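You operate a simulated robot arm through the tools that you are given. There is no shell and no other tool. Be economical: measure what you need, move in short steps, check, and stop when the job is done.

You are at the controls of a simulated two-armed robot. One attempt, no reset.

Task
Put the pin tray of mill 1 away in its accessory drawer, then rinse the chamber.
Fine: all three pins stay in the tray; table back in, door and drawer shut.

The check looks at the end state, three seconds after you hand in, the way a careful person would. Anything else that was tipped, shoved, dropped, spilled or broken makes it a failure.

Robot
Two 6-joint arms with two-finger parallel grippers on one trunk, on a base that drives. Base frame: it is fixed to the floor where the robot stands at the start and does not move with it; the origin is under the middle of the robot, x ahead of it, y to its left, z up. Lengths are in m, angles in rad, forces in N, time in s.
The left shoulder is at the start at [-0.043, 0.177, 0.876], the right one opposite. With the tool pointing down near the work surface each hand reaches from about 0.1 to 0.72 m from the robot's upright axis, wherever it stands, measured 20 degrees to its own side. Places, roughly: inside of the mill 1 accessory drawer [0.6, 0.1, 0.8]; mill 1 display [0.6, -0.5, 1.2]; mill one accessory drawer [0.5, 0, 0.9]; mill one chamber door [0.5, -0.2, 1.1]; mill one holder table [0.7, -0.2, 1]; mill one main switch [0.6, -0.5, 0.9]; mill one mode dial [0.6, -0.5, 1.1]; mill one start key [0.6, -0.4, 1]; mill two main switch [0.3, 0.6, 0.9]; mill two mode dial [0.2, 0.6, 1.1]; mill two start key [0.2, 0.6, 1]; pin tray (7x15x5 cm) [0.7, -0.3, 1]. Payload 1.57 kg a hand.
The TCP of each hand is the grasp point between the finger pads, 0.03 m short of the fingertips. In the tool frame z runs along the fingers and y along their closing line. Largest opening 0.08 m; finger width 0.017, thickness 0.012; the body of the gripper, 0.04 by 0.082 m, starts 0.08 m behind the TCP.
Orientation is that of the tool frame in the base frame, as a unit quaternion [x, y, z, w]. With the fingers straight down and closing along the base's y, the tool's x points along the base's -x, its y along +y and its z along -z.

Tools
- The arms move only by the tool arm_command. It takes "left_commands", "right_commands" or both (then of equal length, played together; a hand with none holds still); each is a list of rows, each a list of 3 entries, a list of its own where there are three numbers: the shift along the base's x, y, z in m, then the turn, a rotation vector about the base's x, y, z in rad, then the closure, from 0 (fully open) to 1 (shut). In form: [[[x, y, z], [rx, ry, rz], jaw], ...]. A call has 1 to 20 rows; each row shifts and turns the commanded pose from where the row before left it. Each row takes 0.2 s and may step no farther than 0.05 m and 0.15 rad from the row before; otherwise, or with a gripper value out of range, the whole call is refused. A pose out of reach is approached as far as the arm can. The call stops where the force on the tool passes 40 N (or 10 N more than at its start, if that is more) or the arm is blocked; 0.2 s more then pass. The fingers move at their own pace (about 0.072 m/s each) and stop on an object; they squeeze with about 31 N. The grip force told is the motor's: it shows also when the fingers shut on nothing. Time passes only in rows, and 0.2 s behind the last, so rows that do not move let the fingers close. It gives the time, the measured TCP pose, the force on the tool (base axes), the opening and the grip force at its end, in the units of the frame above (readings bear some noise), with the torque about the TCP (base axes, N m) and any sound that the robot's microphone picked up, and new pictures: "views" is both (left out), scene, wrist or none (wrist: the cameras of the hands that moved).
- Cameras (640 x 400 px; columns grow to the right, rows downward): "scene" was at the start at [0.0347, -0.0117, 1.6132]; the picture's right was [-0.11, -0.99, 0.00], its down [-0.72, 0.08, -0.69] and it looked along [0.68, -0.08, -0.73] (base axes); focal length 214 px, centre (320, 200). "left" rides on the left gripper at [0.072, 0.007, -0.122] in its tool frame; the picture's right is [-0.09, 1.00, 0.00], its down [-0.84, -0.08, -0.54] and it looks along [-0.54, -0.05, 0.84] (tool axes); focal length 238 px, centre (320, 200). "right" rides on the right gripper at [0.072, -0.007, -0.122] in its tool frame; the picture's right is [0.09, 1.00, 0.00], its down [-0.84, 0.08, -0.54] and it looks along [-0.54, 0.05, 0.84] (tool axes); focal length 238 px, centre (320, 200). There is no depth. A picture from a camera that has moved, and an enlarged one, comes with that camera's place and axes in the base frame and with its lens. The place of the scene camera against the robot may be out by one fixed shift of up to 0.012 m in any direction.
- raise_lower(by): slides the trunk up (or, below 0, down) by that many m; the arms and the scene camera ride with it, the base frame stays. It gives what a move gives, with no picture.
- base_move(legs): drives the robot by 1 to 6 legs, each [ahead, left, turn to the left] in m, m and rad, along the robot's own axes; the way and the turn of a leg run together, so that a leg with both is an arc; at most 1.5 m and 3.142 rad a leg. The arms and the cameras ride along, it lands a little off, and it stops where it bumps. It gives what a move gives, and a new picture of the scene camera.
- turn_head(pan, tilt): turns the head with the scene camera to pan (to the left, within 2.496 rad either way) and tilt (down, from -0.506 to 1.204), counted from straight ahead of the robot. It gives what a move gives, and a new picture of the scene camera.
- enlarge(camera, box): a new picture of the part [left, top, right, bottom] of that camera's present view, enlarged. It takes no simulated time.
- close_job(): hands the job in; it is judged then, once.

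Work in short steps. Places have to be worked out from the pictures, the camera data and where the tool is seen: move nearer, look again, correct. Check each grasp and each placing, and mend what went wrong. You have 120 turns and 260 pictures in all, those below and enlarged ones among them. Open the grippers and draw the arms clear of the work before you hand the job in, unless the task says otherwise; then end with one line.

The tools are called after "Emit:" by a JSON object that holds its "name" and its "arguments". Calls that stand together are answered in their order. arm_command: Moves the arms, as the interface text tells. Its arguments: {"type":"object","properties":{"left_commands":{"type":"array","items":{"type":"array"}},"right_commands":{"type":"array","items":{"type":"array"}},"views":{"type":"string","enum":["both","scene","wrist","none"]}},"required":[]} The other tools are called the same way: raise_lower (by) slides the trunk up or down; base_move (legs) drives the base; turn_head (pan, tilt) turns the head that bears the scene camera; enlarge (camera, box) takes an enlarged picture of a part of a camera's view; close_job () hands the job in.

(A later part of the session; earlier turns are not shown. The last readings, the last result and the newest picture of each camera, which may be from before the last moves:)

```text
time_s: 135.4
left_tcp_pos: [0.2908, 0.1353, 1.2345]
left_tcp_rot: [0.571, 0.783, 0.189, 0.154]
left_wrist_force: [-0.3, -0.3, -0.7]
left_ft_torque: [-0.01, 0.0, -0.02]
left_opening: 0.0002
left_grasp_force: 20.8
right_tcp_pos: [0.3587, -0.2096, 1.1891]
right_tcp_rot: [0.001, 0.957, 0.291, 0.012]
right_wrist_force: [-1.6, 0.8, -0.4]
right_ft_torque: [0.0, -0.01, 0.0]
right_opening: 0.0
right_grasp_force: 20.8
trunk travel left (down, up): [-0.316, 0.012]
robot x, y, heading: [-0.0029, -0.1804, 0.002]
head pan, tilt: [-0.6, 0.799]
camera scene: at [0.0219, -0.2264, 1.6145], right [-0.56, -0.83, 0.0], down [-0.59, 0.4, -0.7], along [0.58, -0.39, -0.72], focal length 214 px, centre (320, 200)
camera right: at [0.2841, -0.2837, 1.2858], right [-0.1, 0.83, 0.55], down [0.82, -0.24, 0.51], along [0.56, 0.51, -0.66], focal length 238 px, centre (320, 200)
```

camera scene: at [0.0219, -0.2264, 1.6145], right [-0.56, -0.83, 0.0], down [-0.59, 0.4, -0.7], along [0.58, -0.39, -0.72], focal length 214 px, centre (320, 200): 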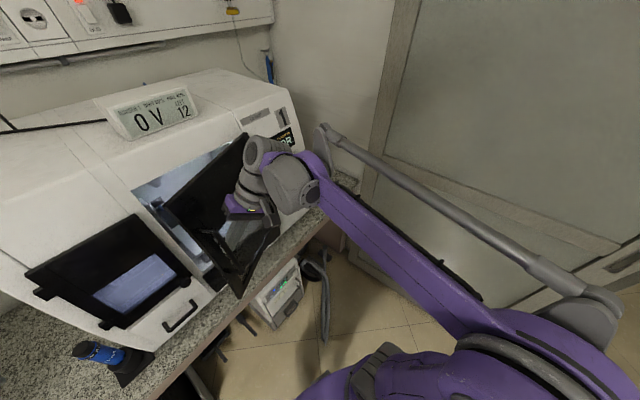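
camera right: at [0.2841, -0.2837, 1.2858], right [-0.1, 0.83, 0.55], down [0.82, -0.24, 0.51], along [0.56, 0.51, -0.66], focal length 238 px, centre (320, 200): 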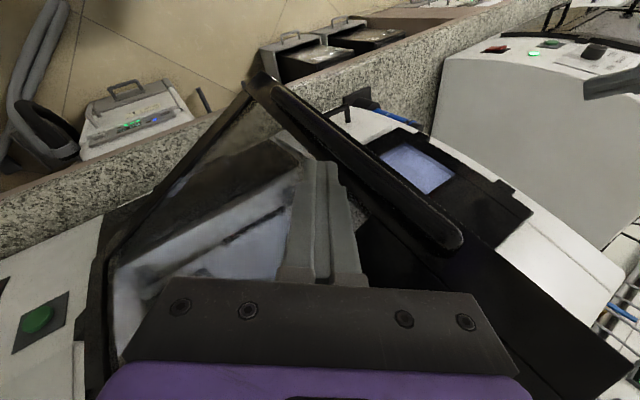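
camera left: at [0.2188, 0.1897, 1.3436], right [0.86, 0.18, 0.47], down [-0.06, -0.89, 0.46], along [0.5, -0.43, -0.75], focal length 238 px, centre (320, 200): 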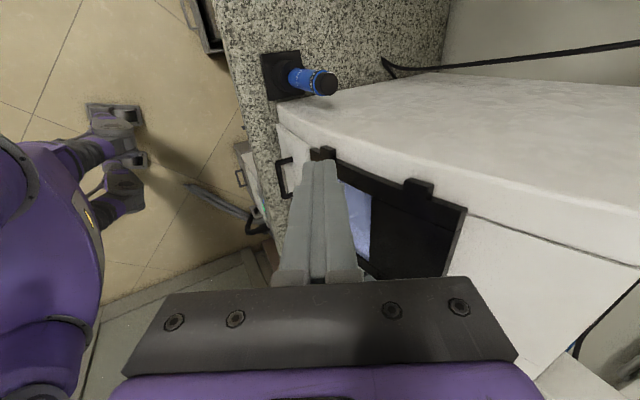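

Nearly there; continue pushing to shut.

Emit:
{"name": "arm_command", "arguments": {"right_commands": [[[0.0112, 0.0096, 0], [0, 0, 0], 1], [[0.0112, 0.0096, 0], [0, 0, 0], 1], [[0.0112, 0.0096, 0], [0, 0, 0], 1], [[0.0112, 0.0096, 0], [0, 0, 0], 1], [[0.0112, 0.0096, 0], [0, 0, 0], 1], [[0.0103, 0.005, 0], [0, 0, 0], 1], [[0.0103, 0.005, 0], [0, 0, 0], 1], [[0.0103, 0.005, 0], [0, 0, 0], 1], [[0.008, 0.003, 0], [0, 0, 0], 1], [[0.005, 0.002, 0], [0, 0, 0], 1]], "views": "both"}}

```text
time_s: 137.6
left_tcp_pos: [0.2908, 0.1342, 1.2353]
left_tcp_rot: [0.571, 0.784, 0.189, 0.154]
left_wrist_force: [0.4, -0.6, -0.4]
left_ft_torque: [0.01, 0.03, 0.0]
left_opening: 0.0
left_grasp_force: 21.3
right_tcp_pos: [0.4593, -0.1415, 1.1904]
right_tcp_rot: [-0.001, 0.957, 0.29, 0.011]
right_wrist_force: [1.1, -0.1, -0.4]
right_ft_torque: [-0.01, 0.01, 0.01]
right_opening: 0.0
right_grasp_force: 21.5
trunk travel left (down, up): [-0.316, 0.012]
robot x, y, heading: [-0.0006, -0.1765, 0.001]
head pan, tilt: [-0.6, 0.799]
camera scene: at [0.0217, -0.2266, 1.6145], right [-0.56, -0.83, 0.0], down [-0.59, 0.4, -0.7], along [0.58, -0.39, -0.72], focal length 214 px, centre (320, 200)
camera right: at [0.3841, -0.2155, 1.2859], right [-0.1, 0.83, 0.55], down [0.82, -0.24, 0.51], along [0.56, 0.51, -0.66], focal length 238 px, centre (320, 200)
```

scene: 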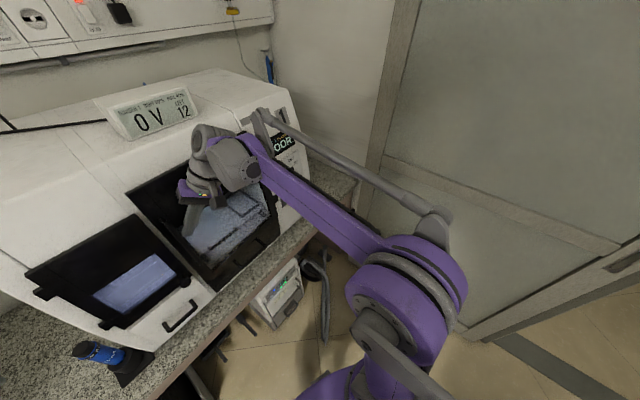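
right: 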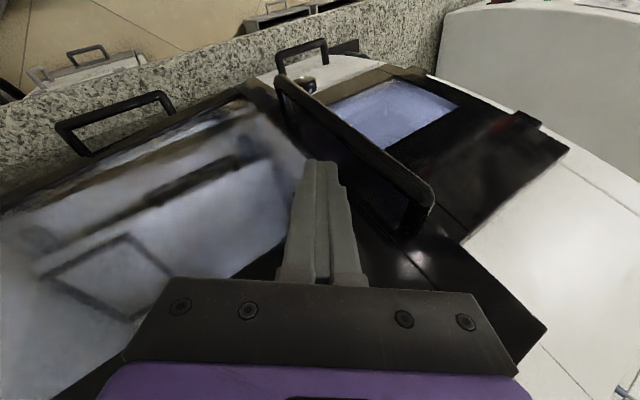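

Display still says DOOR; a few cm remain. Push along +n in small steps until it resists.

Emit:
{"name": "arm_command", "arguments": {"right_commands": [[[0.006, 0.0018, 0], [0, 0, 0], 1], [[0.006, 0.0018, 0], [0, 0, 0], 1], [[0.005, 0.0015, 0], [0, 0, 0], 1], [[0.005, 0.0015, 0], [0, 0, 0], 1], [[0.004, 0.0012, 0], [0, 0, 0], 1], [[0.004, 0.0012, 0], [0, 0, 0], 1], [[0.003, 0.001, 0], [0, 0, 0], 1], [[0.003, 0.001, 0], [0, 0, 0], 1], [[0.003, 0.001, 0], [0, 0, 0], 1], [[0.003, 0.001, 0], [0, 0, 0], 1]], "views": "scene"}}

Emit:
{"name": "enlarge", "arguments": {"camera": "scene", "box": [110, 80, 330, 280]}}

```text
time_s: 139.7
left_tcp_pos: [0.2883, 0.132, 1.2365]
left_tcp_rot: [0.572, 0.783, 0.19, 0.155]
left_wrist_force: [1.0, -0.5, 0.3]
left_ft_torque: [-0.01, 0.03, -0.03]
left_opening: 0.0
left_grasp_force: 21.3
right_tcp_pos: [0.4902, -0.1334, 1.1922]
right_tcp_rot: [-0.003, 0.957, 0.289, 0.004]
right_wrist_force: [-27.3, -10.1, 0.1]
right_ft_torque: [0.0, 0.68, 0.42]
right_opening: 0.0
right_grasp_force: 21.6
trunk travel left (down, up): [-0.316, 0.012]
robot x, y, heading: [-0.0009, -0.1771, 0.0]
head pan, tilt: [-0.6, 0.799]
stopped in row 10 (right hand): the force on the tool passed its limit at 42 N (the readings are from after the stop); the commanded pose is now the measured one
camera scene: at [0.0177, -0.2285, 1.6148], right [-0.56, -0.83, 0.0], down [-0.59, 0.4, -0.7], along [0.58, -0.39, -0.72], focal length 214 px, centre (320, 200)
```

scene: 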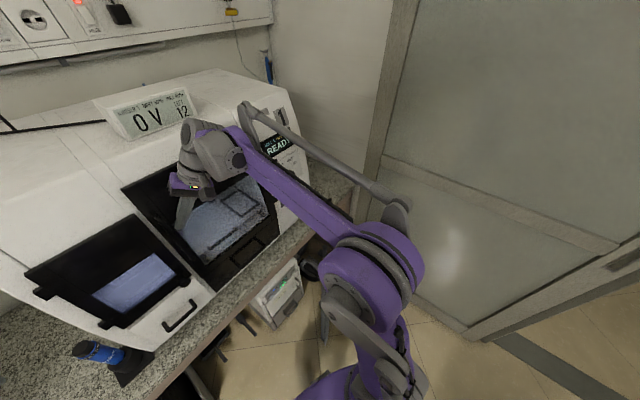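

```text
2.00 times, centred on (220, 180) of scene
camera zoom: at [0.0177, -0.2285, 1.6148], right [-0.56, -0.83, 0.0], down [-0.59, 0.4, -0.7], along [0.58, -0.39, -0.72], focal length 429 px, centre (520, 240)
```

zoom: 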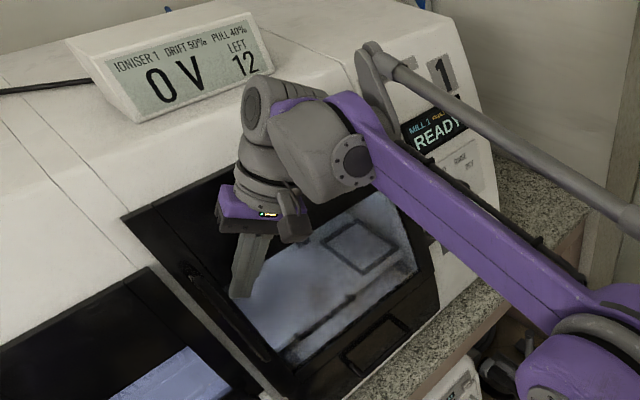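

Door shut: display READY. Retract the right hand and inspect the dial.

Emit:
{"name": "arm_command", "arguments": {"right_commands": [[[-0.03, -0.01, 0], [0, 0, 0], 1], [[-0.045, -0.01, 0], [0, 0, 0], 1], [[-0.045, -0.01, 0], [0, 0, 0], 1], [[-0.03, -0.03, 0], [0, 0, 0], 0.5], [[0, -0.045, 0], [-0.14, 0, 0], 0], [[0, -0.045, 0], [-0.14, 0, 0], 0], [[0, -0.045, 0], [-0.14, 0, 0], 0], [[0, -0.045, 0], [-0.14, 0, 0], 0]], "views": "none"}}

Emit:
{"name": "enlarge", "arguments": {"camera": "scene", "box": [240, 100, 330, 220]}}

Emit:
{"name": "enlarge", "arguments": {"camera": "right", "box": [100, 0, 500, 300]}}

```text
time_s: 141.5
left_tcp_pos: [0.29, 0.1337, 1.2345]
left_tcp_rot: [0.572, 0.783, 0.189, 0.154]
left_wrist_force: [0.3, 0.0, 0.3]
left_ft_torque: [0.03, -0.01, 0.01]
left_opening: 0.0001
left_grasp_force: 21.1
right_tcp_pos: [0.3455, -0.3704, 1.1894]
right_tcp_rot: [-0.003, 1.0, 0.012, 0.006]
right_wrist_force: [0.7, 0.1, 0.1]
right_ft_torque: [-0.01, 0.02, -0.02]
right_opening: 0.0801
right_grasp_force: 0.2
trunk travel left (down, up): [-0.316, 0.012]
robot x, y, heading: [-0.0027, -0.1777, 0.004]
head pan, tilt: [-0.6, 0.799]
```

```text
3.33 times, centred on (285, 160) of scene
camera zoom: at [0.0211, -0.2271, 1.6145], right [-0.56, -0.83, 0.0], down [-0.59, 0.4, -0.7], along [0.58, -0.39, -0.72], focal length 715 px, centre (437, 333)
```

zoom: 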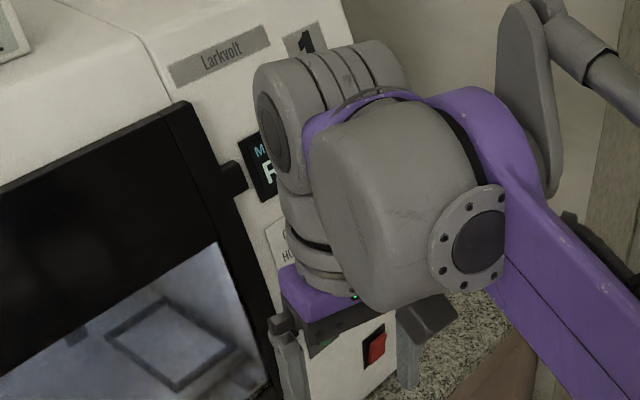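

```text
1.33 times, centred on (300, 150) of right
camera zoom: at [0.2711, -0.382, 1.3103], right [-0.1, 0.99, 0.02], down [0.83, 0.07, 0.55], along [0.55, 0.07, -0.83], focal length 318 px, centre (347, 267)
```

zoom: 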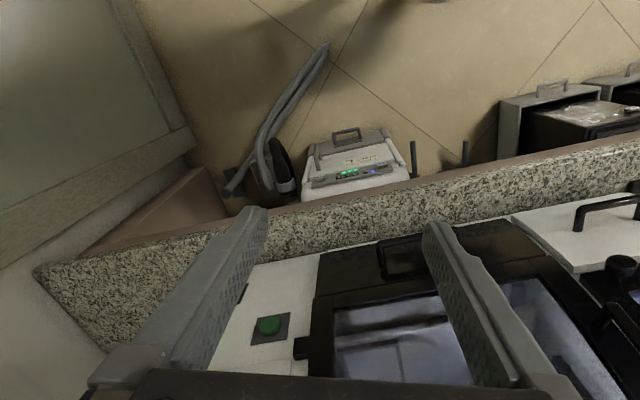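

Turn the right hand to point horizontally at the control panel, moving in front of the dial.

Emit:
{"name": "arm_command", "arguments": {"right_commands": [[[0.0, -0.012, 0], [0, 0, 0.143], 0], [[0.0, -0.012, 0], [0, 0, 0.143], 0], [[0.0, -0.012, 0], [0.04, -0.138, 0], 0], [[0.0, -0.012, 0], [0.04, -0.138, 0], 0], [[0.0, -0.012, 0], [0.04, -0.138, 0], 0], [[0.005, -0.012, 0], [0.04, -0.138, 0], 0], [[0.005, -0.012, -0.01], [0.04, -0.138, 0], 0], [[0.005, -0.012, -0.01], [0.04, -0.138, 0], 0], [[0.005, -0.012, -0.01], [0.04, -0.138, 0], 0], [[0.005, -0.012, -0.01], [0.04, -0.138, 0], 0], [[0.005, -0.012, -0.01], [0.04, -0.138, 0], 0], [[0.005, -0.012, -0.01], [0.04, -0.138, 0], 0]], "views": "both"}}

Emit:
{"name": "enlarge", "arguments": {"camera": "right", "box": [180, 20, 480, 290]}}

Emit:
{"name": "enlarge", "arguments": {"camera": "scene", "box": [240, 100, 330, 220]}}

```text
time_s: 144.1
left_tcp_pos: [0.2909, 0.1338, 1.236]
left_tcp_rot: [0.572, 0.783, 0.19, 0.153]
left_wrist_force: [-0.1, 0.5, 0.2]
left_ft_torque: [-0.01, -0.02, 0.02]
left_opening: 0.0
left_grasp_force: 21.2
right_tcp_pos: [0.3802, -0.5154, 1.1298]
right_tcp_rot: [-0.118, 0.739, 0.099, 0.656]
right_wrist_force: [0.0, -0.1, -0.1]
right_ft_torque: [-0.02, -0.02, 0.03]
right_opening: 0.0799
right_grasp_force: 0.1
trunk travel left (down, up): [-0.316, 0.012]
robot x, y, heading: [-0.0011, -0.1766, 0.006]
head pan, tilt: [-0.6, 0.799]
camera scene: at [0.0219, -0.2283, 1.6145], right [-0.56, -0.83, 0.0], down [-0.59, 0.4, -0.7], along [0.58, -0.39, -0.72], focal length 214 px, centre (320, 200)
camera right: at [0.2583, -0.5631, 1.0721], right [-0.31, 0.94, -0.1], down [-0.44, -0.05, 0.89], along [0.84, 0.32, 0.44], focal length 238 px, centre (320, 200)
```

scene: 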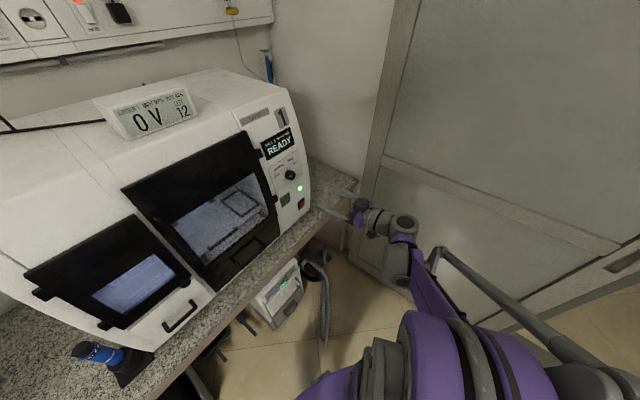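
right: 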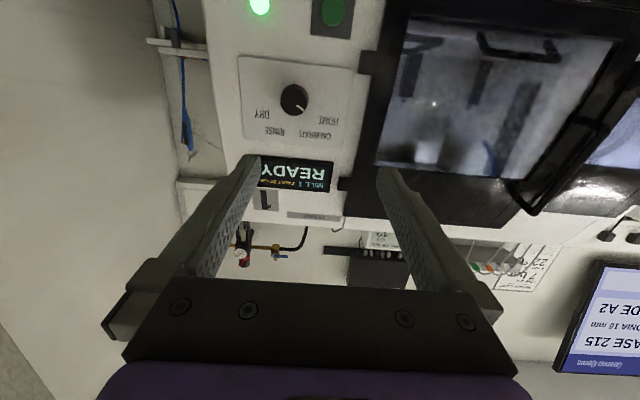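

```text
1.48 times, centred on (330, 155) of right
camera zoom: at [0.2583, -0.5631, 1.0721], right [-0.31, 0.94, -0.1], down [-0.44, -0.05, 0.89], along [0.84, 0.32, 0.44], focal length 353 px, centre (305, 267)
```

zoom: 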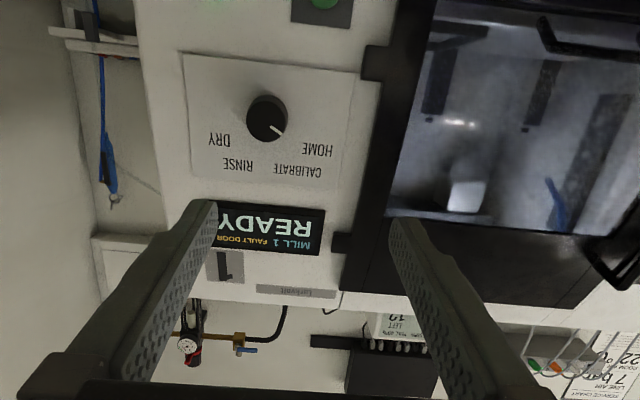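

```text
3.33 times, centred on (285, 160) of scene
camera zoom: at [0.0219, -0.2283, 1.6145], right [-0.56, -0.83, 0.0], down [-0.59, 0.4, -0.7], along [0.58, -0.39, -0.72], focal length 715 px, centre (437, 333)
```

zoom: 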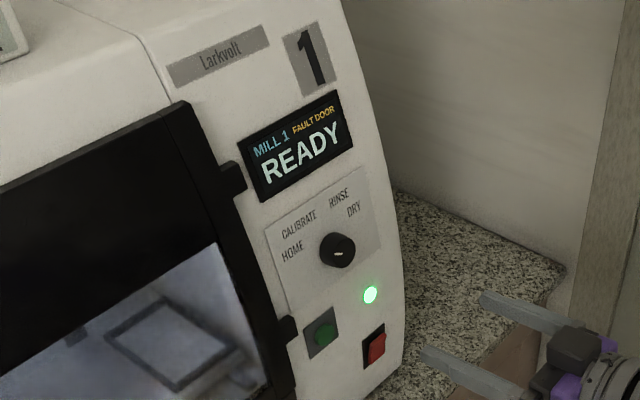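

Pointer is at HOME; labels run HOME, CALIBRATE, RINSE, DRY clockwise. I pre-roll the hand counter-clockwise by 0.75 and move to a standoff in front of the knob (≈[.597,-.483,1.102]).

Emit:
{"name": "arm_command", "arguments": {"right_commands": [[[0.02, 0.001, -0.0056], [-0.142, -0.045, 0.018], 0], [[0.02, 0.001, -0.0056], [-0.142, -0.045, 0.018], 0], [[0.02, 0.001, -0.0056], [-0.142, -0.045, 0.018], 0.2], [[0.02, 0.001, -0.0056], [-0.142, -0.045, 0.018], 0.3], [[0.02, 0.001, -0.0056], [-0.142, -0.045, 0.018], 0.3]], "views": "wrist"}}

Emit:
{"name": "enlarge", "arguments": {"camera": "right", "box": [180, 20, 480, 290]}}

Emit:
{"name": "enlarge", "arguments": {"camera": "scene", "box": [240, 100, 330, 220]}}

```text
time_s: 145.3
left_tcp_pos: [0.2903, 0.1347, 1.2362]
left_tcp_rot: [0.572, 0.783, 0.19, 0.155]
left_wrist_force: [0.4, -0.2, 1.0]
left_ft_torque: [0.0, 0.01, 0.0]
left_opening: 0.0001
left_grasp_force: 21.3
right_tcp_pos: [0.4811, -0.5096, 1.1017]
right_tcp_rot: [-0.383, 0.644, -0.148, 0.646]
right_wrist_force: [-0.3, -0.8, 0.5]
right_ft_torque: [0.02, 0.01, -0.01]
right_opening: 0.0559
right_grasp_force: 0.0
trunk travel left (down, up): [-0.316, 0.012]
robot x, y, heading: [-0.0015, -0.1789, 0.007]
head pan, tilt: [-0.6, 0.799]
camera right: at [0.3757, -0.6009, 1.0693], right [-0.29, 0.6, -0.75], down [-0.64, 0.46, 0.61], along [0.71, 0.66, 0.25], focal length 238 px, centre (320, 200)
```

right: 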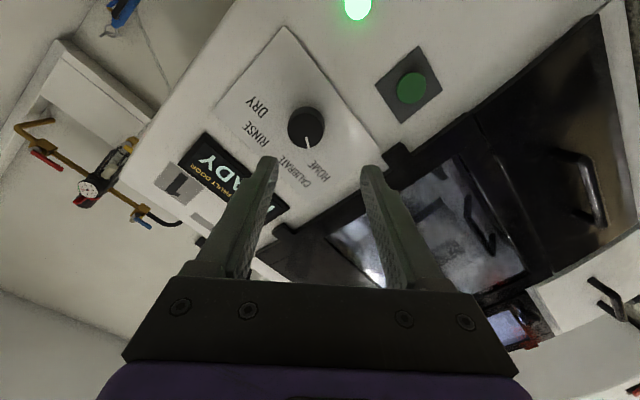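

```text
1.48 times, centred on (330, 155) of right
camera zoom: at [0.3757, -0.6009, 1.0693], right [-0.29, 0.6, -0.75], down [-0.64, 0.46, 0.61], along [0.71, 0.66, 0.25], focal length 353 px, centre (305, 267)
```

zoom: 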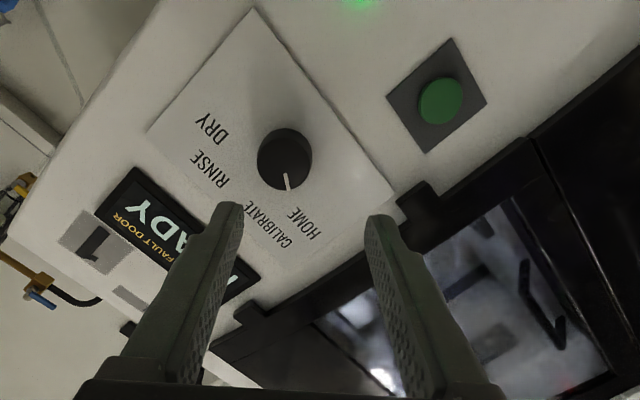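

```text
3.33 times, centred on (285, 160) of scene
camera zoom: at [0.0216, -0.227, 1.6145], right [-0.56, -0.83, 0.0], down [-0.59, 0.4, -0.7], along [0.58, -0.39, -0.72], focal length 715 px, centre (437, 333)
```

zoom: 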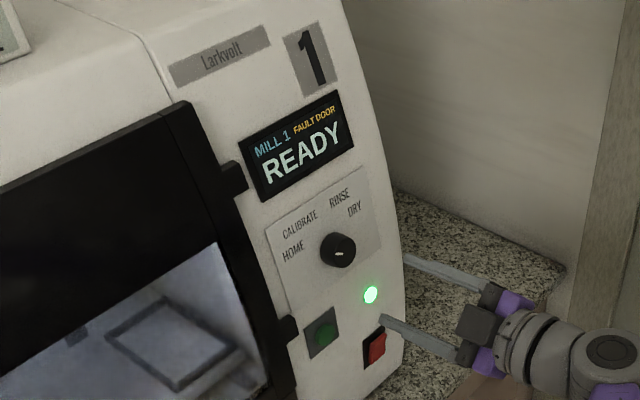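

Knob face at ≈[.600,-.483,1.10]. I advance most of the way and verify.

Emit:
{"name": "arm_command", "arguments": {"right_commands": [[[0.02, 0.0035, 0.002], [0, 0, 0], 0.3], [[0.02, 0.004, 0.0], [0, 0, 0], 0.3], [[0.02, 0.005, 0], [0, 0, 0], 0.3], [[0.015, 0.004, 0], [0, 0, 0], 0.3]], "views": "wrist"}}

Emit:
{"name": "enlarge", "arguments": {"camera": "right", "box": [220, 40, 420, 220]}}

Emit:
{"name": "enlarge", "arguments": {"camera": "scene", "box": [250, 130, 330, 220]}}

```text
time_s: 146.3
left_tcp_pos: [0.2906, 0.134, 1.2349]
left_tcp_rot: [0.572, 0.783, 0.189, 0.154]
left_wrist_force: [-0.5, 0.8, 0.5]
left_ft_torque: [0.01, -0.01, -0.01]
left_opening: 0.0
left_grasp_force: 21.5
right_tcp_pos: [0.5556, -0.4929, 1.1039]
right_tcp_rot: [-0.38, 0.645, -0.148, 0.646]
right_wrist_force: [-0.2, 0.6, 0.5]
right_ft_torque: [0.0, 0.01, -0.04]
right_opening: 0.056
right_grasp_force: 0.1
trunk travel left (down, up): [-0.316, 0.012]
robot x, y, heading: [0.0011, -0.1752, 0.006]
head pan, tilt: [-0.6, 0.799]
camera right: at [0.4505, -0.5842, 1.0713], right [-0.29, 0.6, -0.75], down [-0.64, 0.46, 0.62], along [0.71, 0.65, 0.25], focal length 238 px, centre (320, 200)
```

right: 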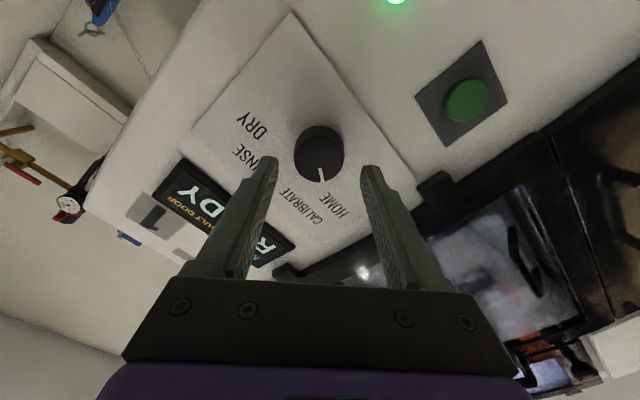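

```text
2.22 times, centred on (320, 130) of right
camera zoom: at [0.4505, -0.5842, 1.0713], right [-0.29, 0.6, -0.75], down [-0.64, 0.46, 0.62], along [0.71, 0.65, 0.25], focal length 530 px, centre (320, 356)
```

zoom: 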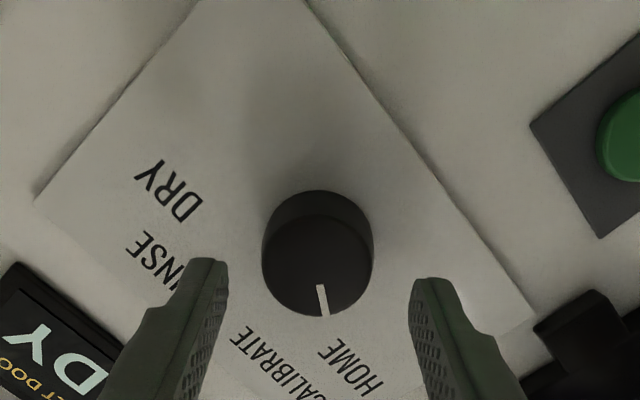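

```text
4.44 times, centred on (290, 175) of scene
camera zoom: at [0.0214, -0.2268, 1.6145], right [-0.56, -0.83, 0.0], down [-0.59, 0.4, -0.7], along [0.58, -0.39, -0.72], focal length 953 px, centre (453, 311)
```

zoom: 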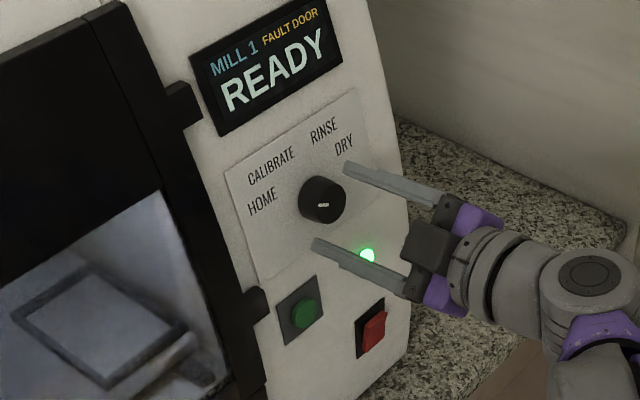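

Laterally centred; I shift 8 mm along the finger-width axis to centre on the knob, then advance ~3 cm gently.

Emit:
{"name": "arm_command", "arguments": {"right_commands": [[[0.001, -0.0054, -0.0058], [0, 0, 0], 0.3], [[0.008, 0.0026, -0.001], [0, 0, 0], 0.3], [[0.008, 0.0026, -0.001], [0, 0, 0], 0.3], [[0.007, 0.0022, -0.0009], [0, 0, 0], 0.3], [[0.005, 0.0016, -0.0006], [0, 0, 0], 0.3]], "views": "wrist"}}

Emit:
{"name": "enlarge", "arguments": {"camera": "right", "box": [220, 60, 420, 240]}}

Emit:
{"name": "enlarge", "arguments": {"camera": "scene", "box": [260, 150, 320, 210]}}

```text
time_s: 147.5
left_tcp_pos: [0.2857, 0.1333, 1.2362]
left_tcp_rot: [0.573, 0.782, 0.19, 0.155]
left_wrist_force: [1.1, 0.4, -0.2]
left_ft_torque: [-0.02, 0.0, 0.0]
left_opening: 0.0
left_grasp_force: 21.5
right_tcp_pos: [0.5807, -0.4913, 1.0961]
right_tcp_rot: [-0.38, 0.644, -0.149, 0.647]
right_wrist_force: [-22.7, -5.9, 1.4]
right_ft_torque: [-0.15, 0.76, 0.57]
right_opening: 0.0568
right_grasp_force: 0.0
trunk travel left (down, up): [-0.316, 0.012]
robot x, y, heading: [-0.0023, -0.1766, 0.003]
head pan, tilt: [-0.6, 0.799]
camera right: at [0.4747, -0.5825, 1.0627], right [-0.28, 0.6, -0.75], down [-0.64, 0.46, 0.61], along [0.71, 0.65, 0.25], focal length 238 px, centre (320, 200)
```

right: 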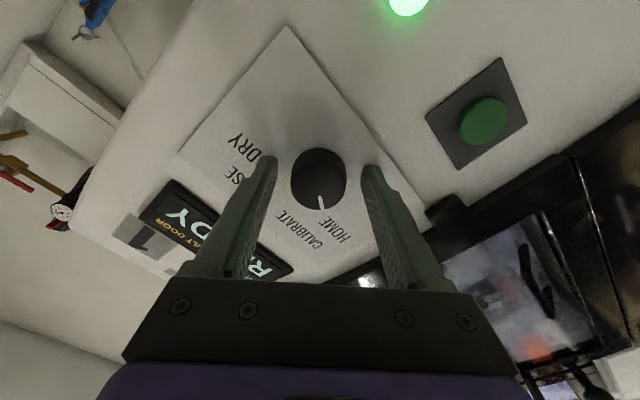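

```text
2.22 times, centred on (320, 150) of right
camera zoom: at [0.4747, -0.5825, 1.0627], right [-0.28, 0.6, -0.75], down [-0.64, 0.46, 0.61], along [0.71, 0.65, 0.25], focal length 530 px, centre (320, 311)
```

zoom: 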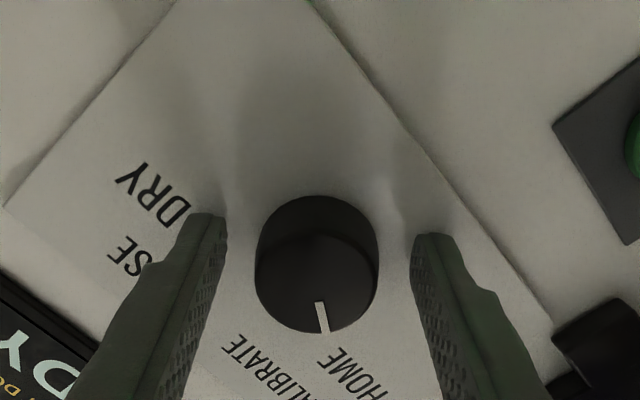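

```text
6.67 times, centred on (290, 180) of scene
camera zoom: at [0.0162, -0.228, 1.6144], right [-0.56, -0.83, 0.0], down [-0.59, 0.4, -0.7], along [0.58, -0.39, -0.72], focal length 1430 px, centre (520, 333)
```

zoom: 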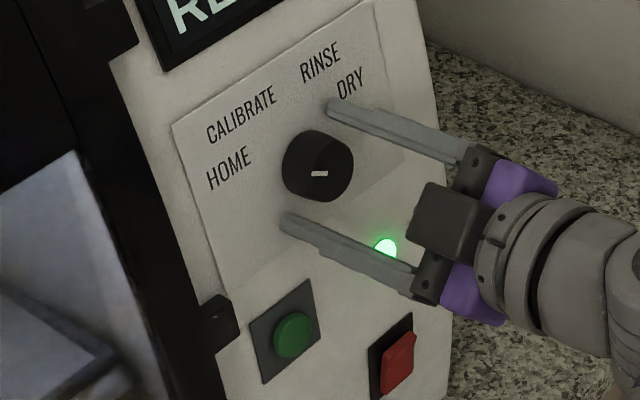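

Fingertips touch the panel with the knob between them. Back off 3 mm and close on the knob.

Emit:
{"name": "arm_command", "arguments": {"right_commands": [[[-0.005, -0.0016, 0.0006], [0, 0, 0], 0.35], [[0, 0, 0], [0, 0, 0], 0.5], [[0, 0, 0], [0, 0, 0], 0.7], [[0, 0, 0], [0, 0, 0], 1]], "views": "wrist"}}

Emit:
{"name": "enlarge", "arguments": {"camera": "right", "box": [220, 60, 420, 240]}}

```text
time_s: 148.5
left_tcp_pos: [0.2898, 0.1332, 1.2345]
left_tcp_rot: [0.572, 0.783, 0.19, 0.154]
left_wrist_force: [0.6, -0.4, -0.5]
left_ft_torque: [-0.01, 0.01, 0.0]
left_opening: 0.0
left_grasp_force: 21.2
right_tcp_pos: [0.581, -0.4908, 1.0972]
right_tcp_rot: [-0.38, 0.644, -0.148, 0.647]
right_wrist_force: [8.0, -1.0, 14.4]
right_ft_torque: [0.24, -0.67, 0.05]
right_opening: 0.0373
right_grasp_force: 43.1
trunk travel left (down, up): [-0.316, 0.012]
robot x, y, heading: [-0.0001, -0.178, 0.005]
head pan, tilt: [-0.6, 0.799]
camera right: at [0.4749, -0.582, 1.0638], right [-0.29, 0.6, -0.75], down [-0.64, 0.46, 0.62], along [0.71, 0.65, 0.25], focal length 238 px, centre (320, 200)
```

right: 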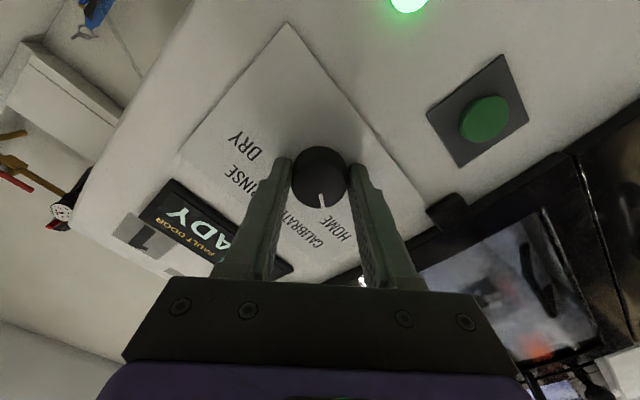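

```text
2.22 times, centred on (320, 150) of right
camera zoom: at [0.4749, -0.582, 1.0638], right [-0.29, 0.6, -0.75], down [-0.64, 0.46, 0.62], along [0.71, 0.65, 0.25], focal length 530 px, centre (320, 311)
```

zoom: 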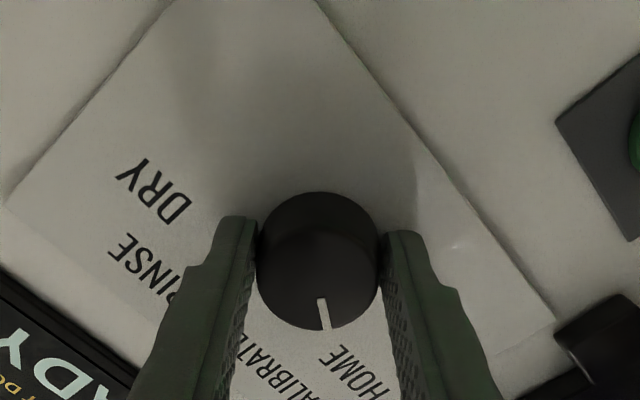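

Knob gripped (37 mm). Roll clockwise first 0.56 rad and check.

Emit:
{"name": "arm_command", "arguments": {"right_commands": [[[0, 0, 0], [0.132, 0.0426, -0.0172], 1], [[0, 0, 0], [0.132, 0.0426, -0.0172], 1], [[0, 0, 0], [0.132, 0.0426, -0.0172], 1], [[0, 0, 0], [0.132, 0.0426, -0.0172], 1]], "views": "wrist"}}

Emit:
{"name": "enlarge", "arguments": {"camera": "right", "box": [220, 60, 420, 240]}}

```text
time_s: 149.5
left_tcp_pos: [0.2899, 0.1353, 1.2348]
left_tcp_rot: [0.572, 0.783, 0.19, 0.153]
left_wrist_force: [0.6, -0.1, -0.1]
left_ft_torque: [-0.03, 0.02, 0.0]
left_opening: 0.0
left_grasp_force: 21.2
right_tcp_pos: [0.5798, -0.4895, 1.0964]
right_tcp_rot: [-0.187, 0.726, 0.037, 0.661]
right_wrist_force: [12.1, 0.2, 21.9]
right_ft_torque: [0.11, -0.42, -0.32]
right_opening: 0.0374
right_grasp_force: 43.3
trunk travel left (down, up): [-0.316, 0.012]
robot x, y, heading: [-0.0002, -0.1786, -0.003]
head pan, tilt: [-0.6, 0.799]
camera right: at [0.4614, -0.55, 1.0424], right [-0.32, 0.9, -0.28], down [-0.49, 0.1, 0.87], along [0.81, 0.42, 0.41], focal length 238 px, centre (320, 200)
```

right: 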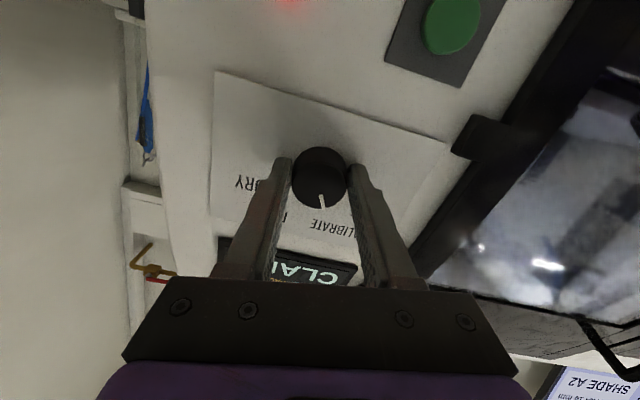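

```text
2.22 times, centred on (320, 150) of right
camera zoom: at [0.4614, -0.55, 1.0424], right [-0.32, 0.9, -0.28], down [-0.49, 0.1, 0.87], along [0.81, 0.42, 0.41], focal length 530 px, centre (320, 311)
```

zoom: 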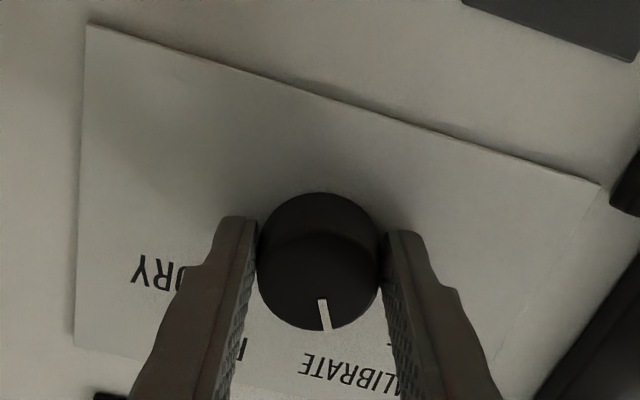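

The display changed; I read it in the scene view before continuing.

Emit:
{"name": "enlarge", "arguments": {"camera": "scene", "box": [240, 110, 330, 220]}}

Emit:
{"name": "enlarge", "arguments": {"camera": "scene", "box": [100, 80, 330, 280]}}

```text
3.64 times, centred on (285, 165) of scene
camera zoom: at [0.021, -0.2257, 1.6146], right [-0.56, -0.83, 0.0], down [-0.59, 0.4, -0.7], along [0.58, -0.39, -0.72], focal length 780 px, centre (447, 327)
```

zoom: 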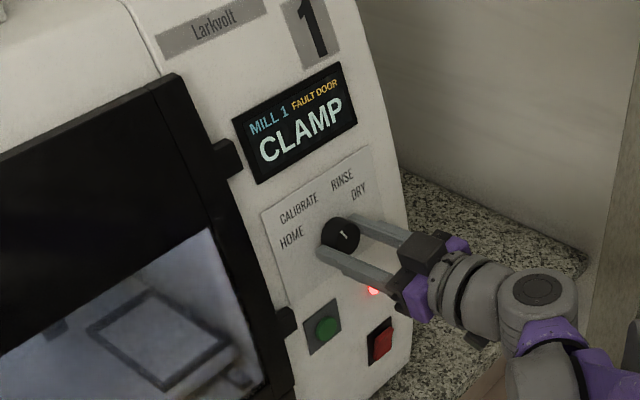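

```text
2.00 times, centred on (215, 180) of scene
camera zoom: at [0.021, -0.2257, 1.6146], right [-0.56, -0.83, 0.0], down [-0.59, 0.4, -0.7], along [0.58, -0.39, -0.72], focal length 429 px, centre (530, 240)
```

zoom: 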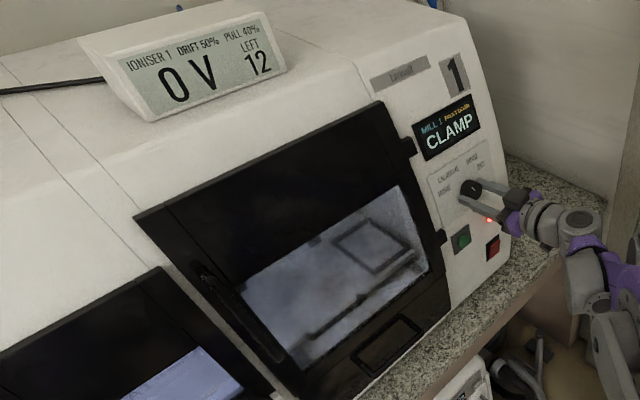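

The mode now reads CALIBRATE (its "CLAMP" interlock, no blank). I continue clockwise to RINSE.

Emit:
{"name": "arm_command", "arguments": {"right_commands": [[[0, 0, 0], [0.132, 0.0426, -0.0172], 1], [[0, 0, 0], [0.132, 0.0426, -0.0172], 1], [[0, 0, 0], [0.132, 0.0426, -0.0172], 1], [[0, 0, 0], [0.132, 0.0426, -0.0172], 1], [[0, 0, 0], [0.132, 0.0426, -0.0172], 1], [[0, 0, 0], [0.132, 0.0426, -0.0172], 1]], "views": "wrist"}}

Emit:
{"name": "enlarge", "arguments": {"camera": "scene", "box": [240, 110, 330, 220]}}

Emit:
{"name": "enlarge", "arguments": {"camera": "right", "box": [200, 60, 440, 270]}}

```text
time_s: 150.9
left_tcp_pos: [0.2885, 0.1377, 1.2345]
left_tcp_rot: [0.572, 0.783, 0.189, 0.155]
left_wrist_force: [-0.2, 0.0, -0.2]
left_ft_torque: [-0.01, 0.02, -0.03]
left_opening: 0.0
left_grasp_force: 21.2
right_tcp_pos: [0.5782, -0.4871, 1.0969]
right_tcp_rot: [0.123, 0.74, 0.303, 0.587]
right_wrist_force: [8.6, 9.9, 22.5]
right_ft_torque: [0.28, -1.22, -0.23]
right_opening: 0.0372
right_grasp_force: 43.4
trunk travel left (down, up): [-0.316, 0.012]
robot x, y, heading: [-0.0031, -0.1783, 0.003]
head pan, tilt: [-0.6, 0.799]
camera right: at [0.4436, -0.4931, 1.0504], right [-0.2, 0.83, 0.52], down [-0.29, -0.55, 0.78], along [0.94, 0.0, 0.35], focal length 238 px, centre (320, 200)
```

right: 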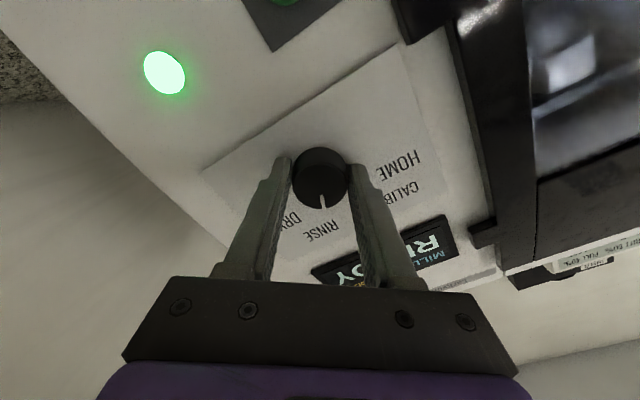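

```text
3.64 times, centred on (285, 165) of scene
camera zoom: at [0.0198, -0.2237, 1.6146], right [-0.56, -0.83, 0.0], down [-0.59, 0.4, -0.7], along [0.58, -0.39, -0.72], focal length 780 px, centre (447, 327)
```

zoom: 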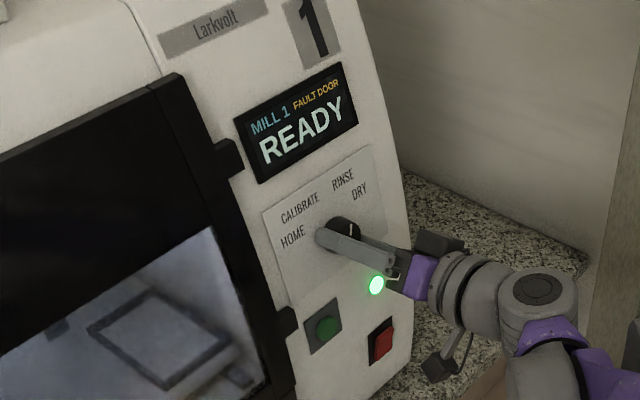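

```text
1.90 times, centred on (320, 165) of right
camera zoom: at [0.4436, -0.4931, 1.0504], right [-0.2, 0.83, 0.52], down [-0.29, -0.55, 0.78], along [0.94, 0.0, 0.35], focal length 454 px, centre (320, 267)
```

zoom: 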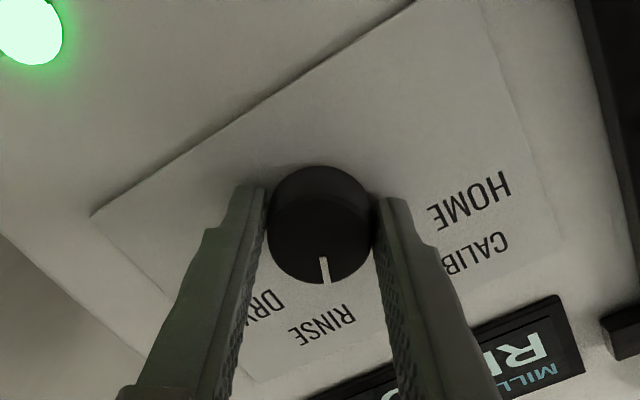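

Pointer at RINSE, display READY. Release the knob and back off straight.

Emit:
{"name": "arm_command", "arguments": {"right_commands": [[[0, 0, 0], [0, 0, 0], 0.4], [[0, 0, 0], [0, 0, 0], 0.25], [[-0.01, -0.003, 0.001], [0, 0, 0], 0.25], [[-0.02, -0.006, 0.002], [0, 0, 0], 0.25], [[-0.03, -0.009, 0.003], [0, 0, 0], 0.5], [[-0.02, -0.006, 0], [0, 0, 0], 1]], "views": "wrist"}}

Emit:
{"name": "enlarge", "arguments": {"camera": "right", "box": [140, 20, 440, 270]}}

Emit:
{"name": "enlarge", "arguments": {"camera": "scene", "box": [240, 110, 330, 220]}}

```text
time_s: 152.3
left_tcp_pos: [0.2897, 0.1335, 1.2345]
left_tcp_rot: [0.572, 0.783, 0.189, 0.153]
left_wrist_force: [0.3, 0.3, 0.3]
left_ft_torque: [-0.01, 0.01, 0.03]
left_opening: 0.0
left_grasp_force: 21.9
right_tcp_pos: [0.498, -0.5157, 1.1003]
right_tcp_rot: [0.123, 0.741, 0.301, 0.588]
right_wrist_force: [0.2, -0.2, -0.9]
right_ft_torque: [-0.03, 0.04, 0.03]
right_opening: 0.0
right_grasp_force: 9.1
trunk travel left (down, up): [-0.316, 0.012]
robot x, y, heading: [-0.0017, -0.1763, -0.0]
head pan, tilt: [-0.6, 0.799]
camera right: at [0.3637, -0.52, 1.0554], right [-0.2, 0.83, 0.52], down [-0.29, -0.55, 0.78], along [0.94, 0.0, 0.35], focal length 238 px, centre (320, 200)
```

right: 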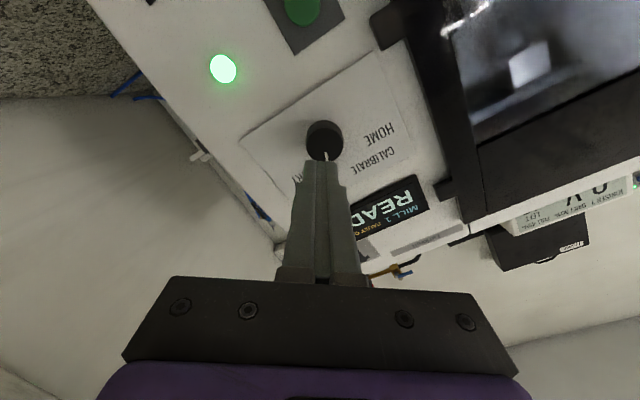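

```text
1.60 times, centred on (290, 145) of right
camera zoom: at [0.3637, -0.52, 1.0554], right [-0.2, 0.83, 0.52], down [-0.29, -0.55, 0.78], along [0.94, 0.0, 0.35], focal length 381 px, centre (368, 288)
```

zoom: 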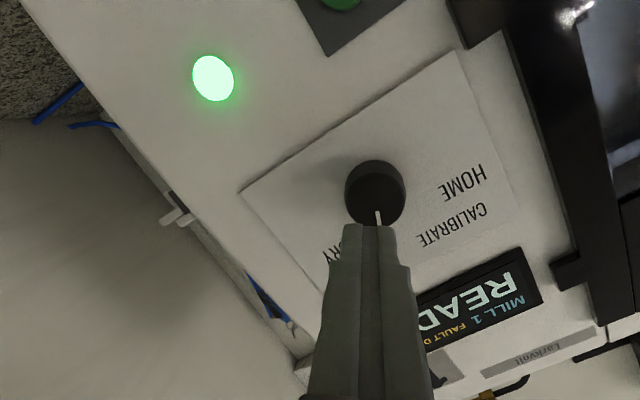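

```text
3.64 times, centred on (285, 165) of scene
camera zoom: at [0.0205, -0.2268, 1.6145], right [-0.56, -0.83, 0.0], down [-0.59, 0.4, -0.7], along [0.58, -0.39, -0.72], focal length 780 px, centre (447, 327)
```

zoom: 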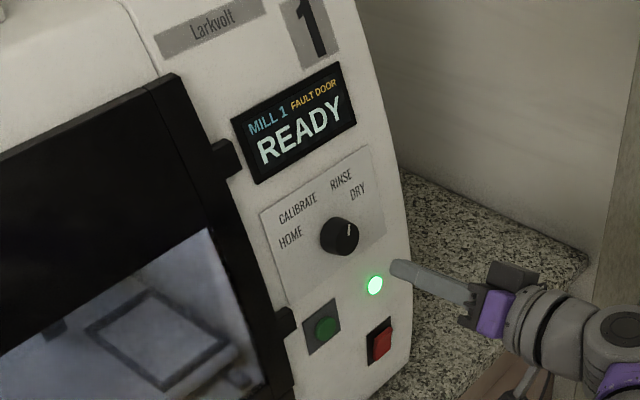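

Dial stays at RINSE. Now line up the closed fingertips with the green start key (≈[.584,-.446,1.0]).

Emit:
{"name": "arm_command", "arguments": {"right_commands": [[[0, 0.017, -0.031], [0, 0, 0], 1], [[0, 0.017, -0.031], [0, 0, 0], 1], [[0, 0.016, -0.03], [0, 0, 0], 1]], "views": "wrist"}}

Emit:
{"name": "enlarge", "arguments": {"camera": "scene", "box": [250, 140, 330, 220]}}

```text
time_s: 153.1
left_tcp_pos: [0.2903, 0.1343, 1.2342]
left_tcp_rot: [0.571, 0.784, 0.19, 0.153]
left_wrist_force: [-0.2, 0.6, -0.1]
left_ft_torque: [-0.01, 0.01, 0.02]
left_opening: 0.0001
left_grasp_force: 21.5
right_tcp_pos: [0.5005, -0.4651, 1.0093]
right_tcp_rot: [0.123, 0.741, 0.301, 0.588]
right_wrist_force: [-0.2, 0.2, 0.1]
right_ft_torque: [-0.03, 0.03, 0.01]
right_opening: 0.0001
right_grasp_force: 21.4
trunk travel left (down, up): [-0.316, 0.012]
robot x, y, heading: [-0.002, -0.1791, 0.001]
head pan, tilt: [-0.6, 0.799]
camera right: at [0.3644, -0.4702, 0.9636], right [-0.2, 0.83, 0.52], down [-0.29, -0.55, 0.78], along [0.94, 0.0, 0.35], focal length 238 px, centre (320, 200)
```

right: 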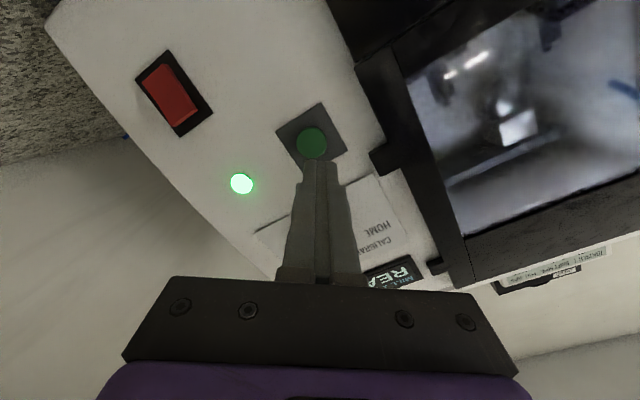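

```text
5.00 times, centred on (290, 180) of scene
camera zoom: at [0.0215, -0.2269, 1.6145], right [-0.56, -0.83, 0.0], down [-0.59, 0.4, -0.7], along [0.58, -0.39, -0.72], focal length 1072 px, centre (470, 300)
```

zoom: 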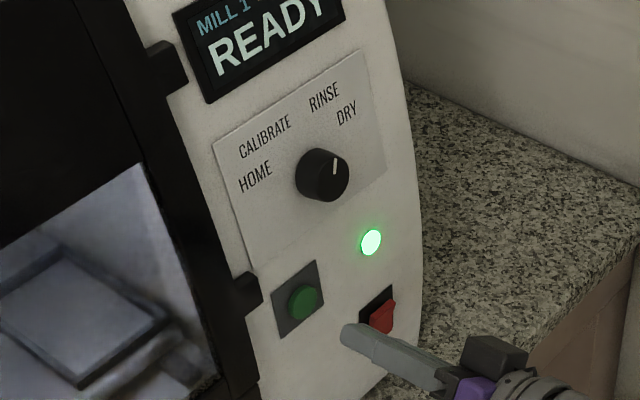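

Key at ≈[.587,-.448,.999]; shift 1 cm right and advance, pressing in fine steps.

Emit:
{"name": "arm_command", "arguments": {"right_commands": [[[0, -0.01, 0.001], [0, 0, 0], 1], [[0.02, 0.0065, -0.0025], [0, 0, 0], 1], [[0.018, 0.0058, -0.0023], [0, 0, 0], 1], [[0.01, 0.0032, -0.0013], [0, 0, 0], 1], [[0.005, 0.0016, -0.0006], [0, 0, 0], 1], [[0.004, 0.0013, -0.0005], [0, 0, 0], 1], [[0.003, 0.001, -0.0004], [0, 0, 0], 1], [[0.002, 0.0006, -0.0002], [0, 0, 0], 1]], "views": "wrist"}}

Emit:
{"name": "enlarge", "arguments": {"camera": "scene", "box": [240, 110, 330, 220]}}

```text
time_s: 154.9
left_tcp_pos: [0.2868, 0.1335, 1.2355]
left_tcp_rot: [0.573, 0.783, 0.19, 0.153]
left_wrist_force: [0.6, 1.0, -0.2]
left_ft_torque: [-0.01, -0.06, -0.03]
left_opening: 0.0
left_grasp_force: 21.0
right_tcp_pos: [0.5581, -0.4564, 1.0028]
right_tcp_rot: [0.123, 0.74, 0.302, 0.588]
right_wrist_force: [-25.9, -3.3, -2.8]
right_ft_torque: [0.12, 0.11, 0.07]
right_opening: 0.0
right_grasp_force: 21.1
trunk travel left (down, up): [-0.316, 0.012]
robot x, y, heading: [-0.0032, -0.1766, -0.0]
head pan, tilt: [-0.6, 0.799]
heard: click
camera right: at [0.4224, -0.4606, 0.957], right [-0.2, 0.83, 0.51], down [-0.29, -0.55, 0.78], along [0.94, 0.0, 0.35], focal length 238 px, centre (320, 200)
```

right: 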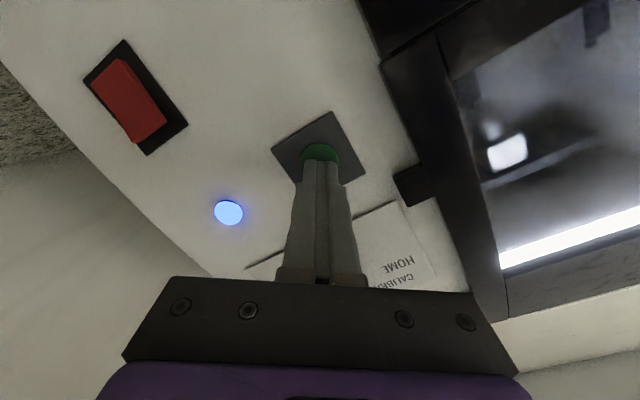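

```text
3.64 times, centred on (285, 165) of scene
camera zoom: at [0.0164, -0.2276, 1.6143], right [-0.56, -0.83, 0.0], down [-0.59, 0.4, -0.7], along [0.58, -0.39, -0.72], focal length 780 px, centre (447, 327)
```

zoom: 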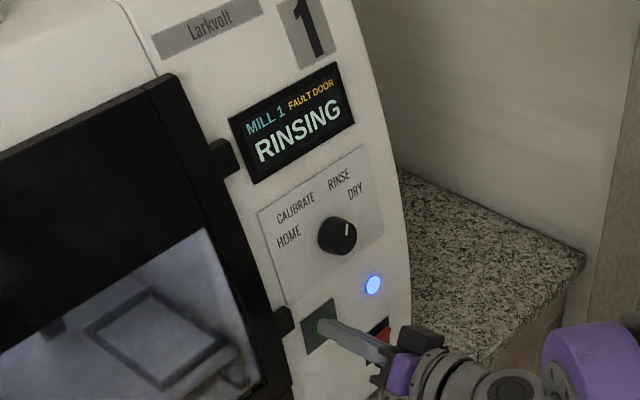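

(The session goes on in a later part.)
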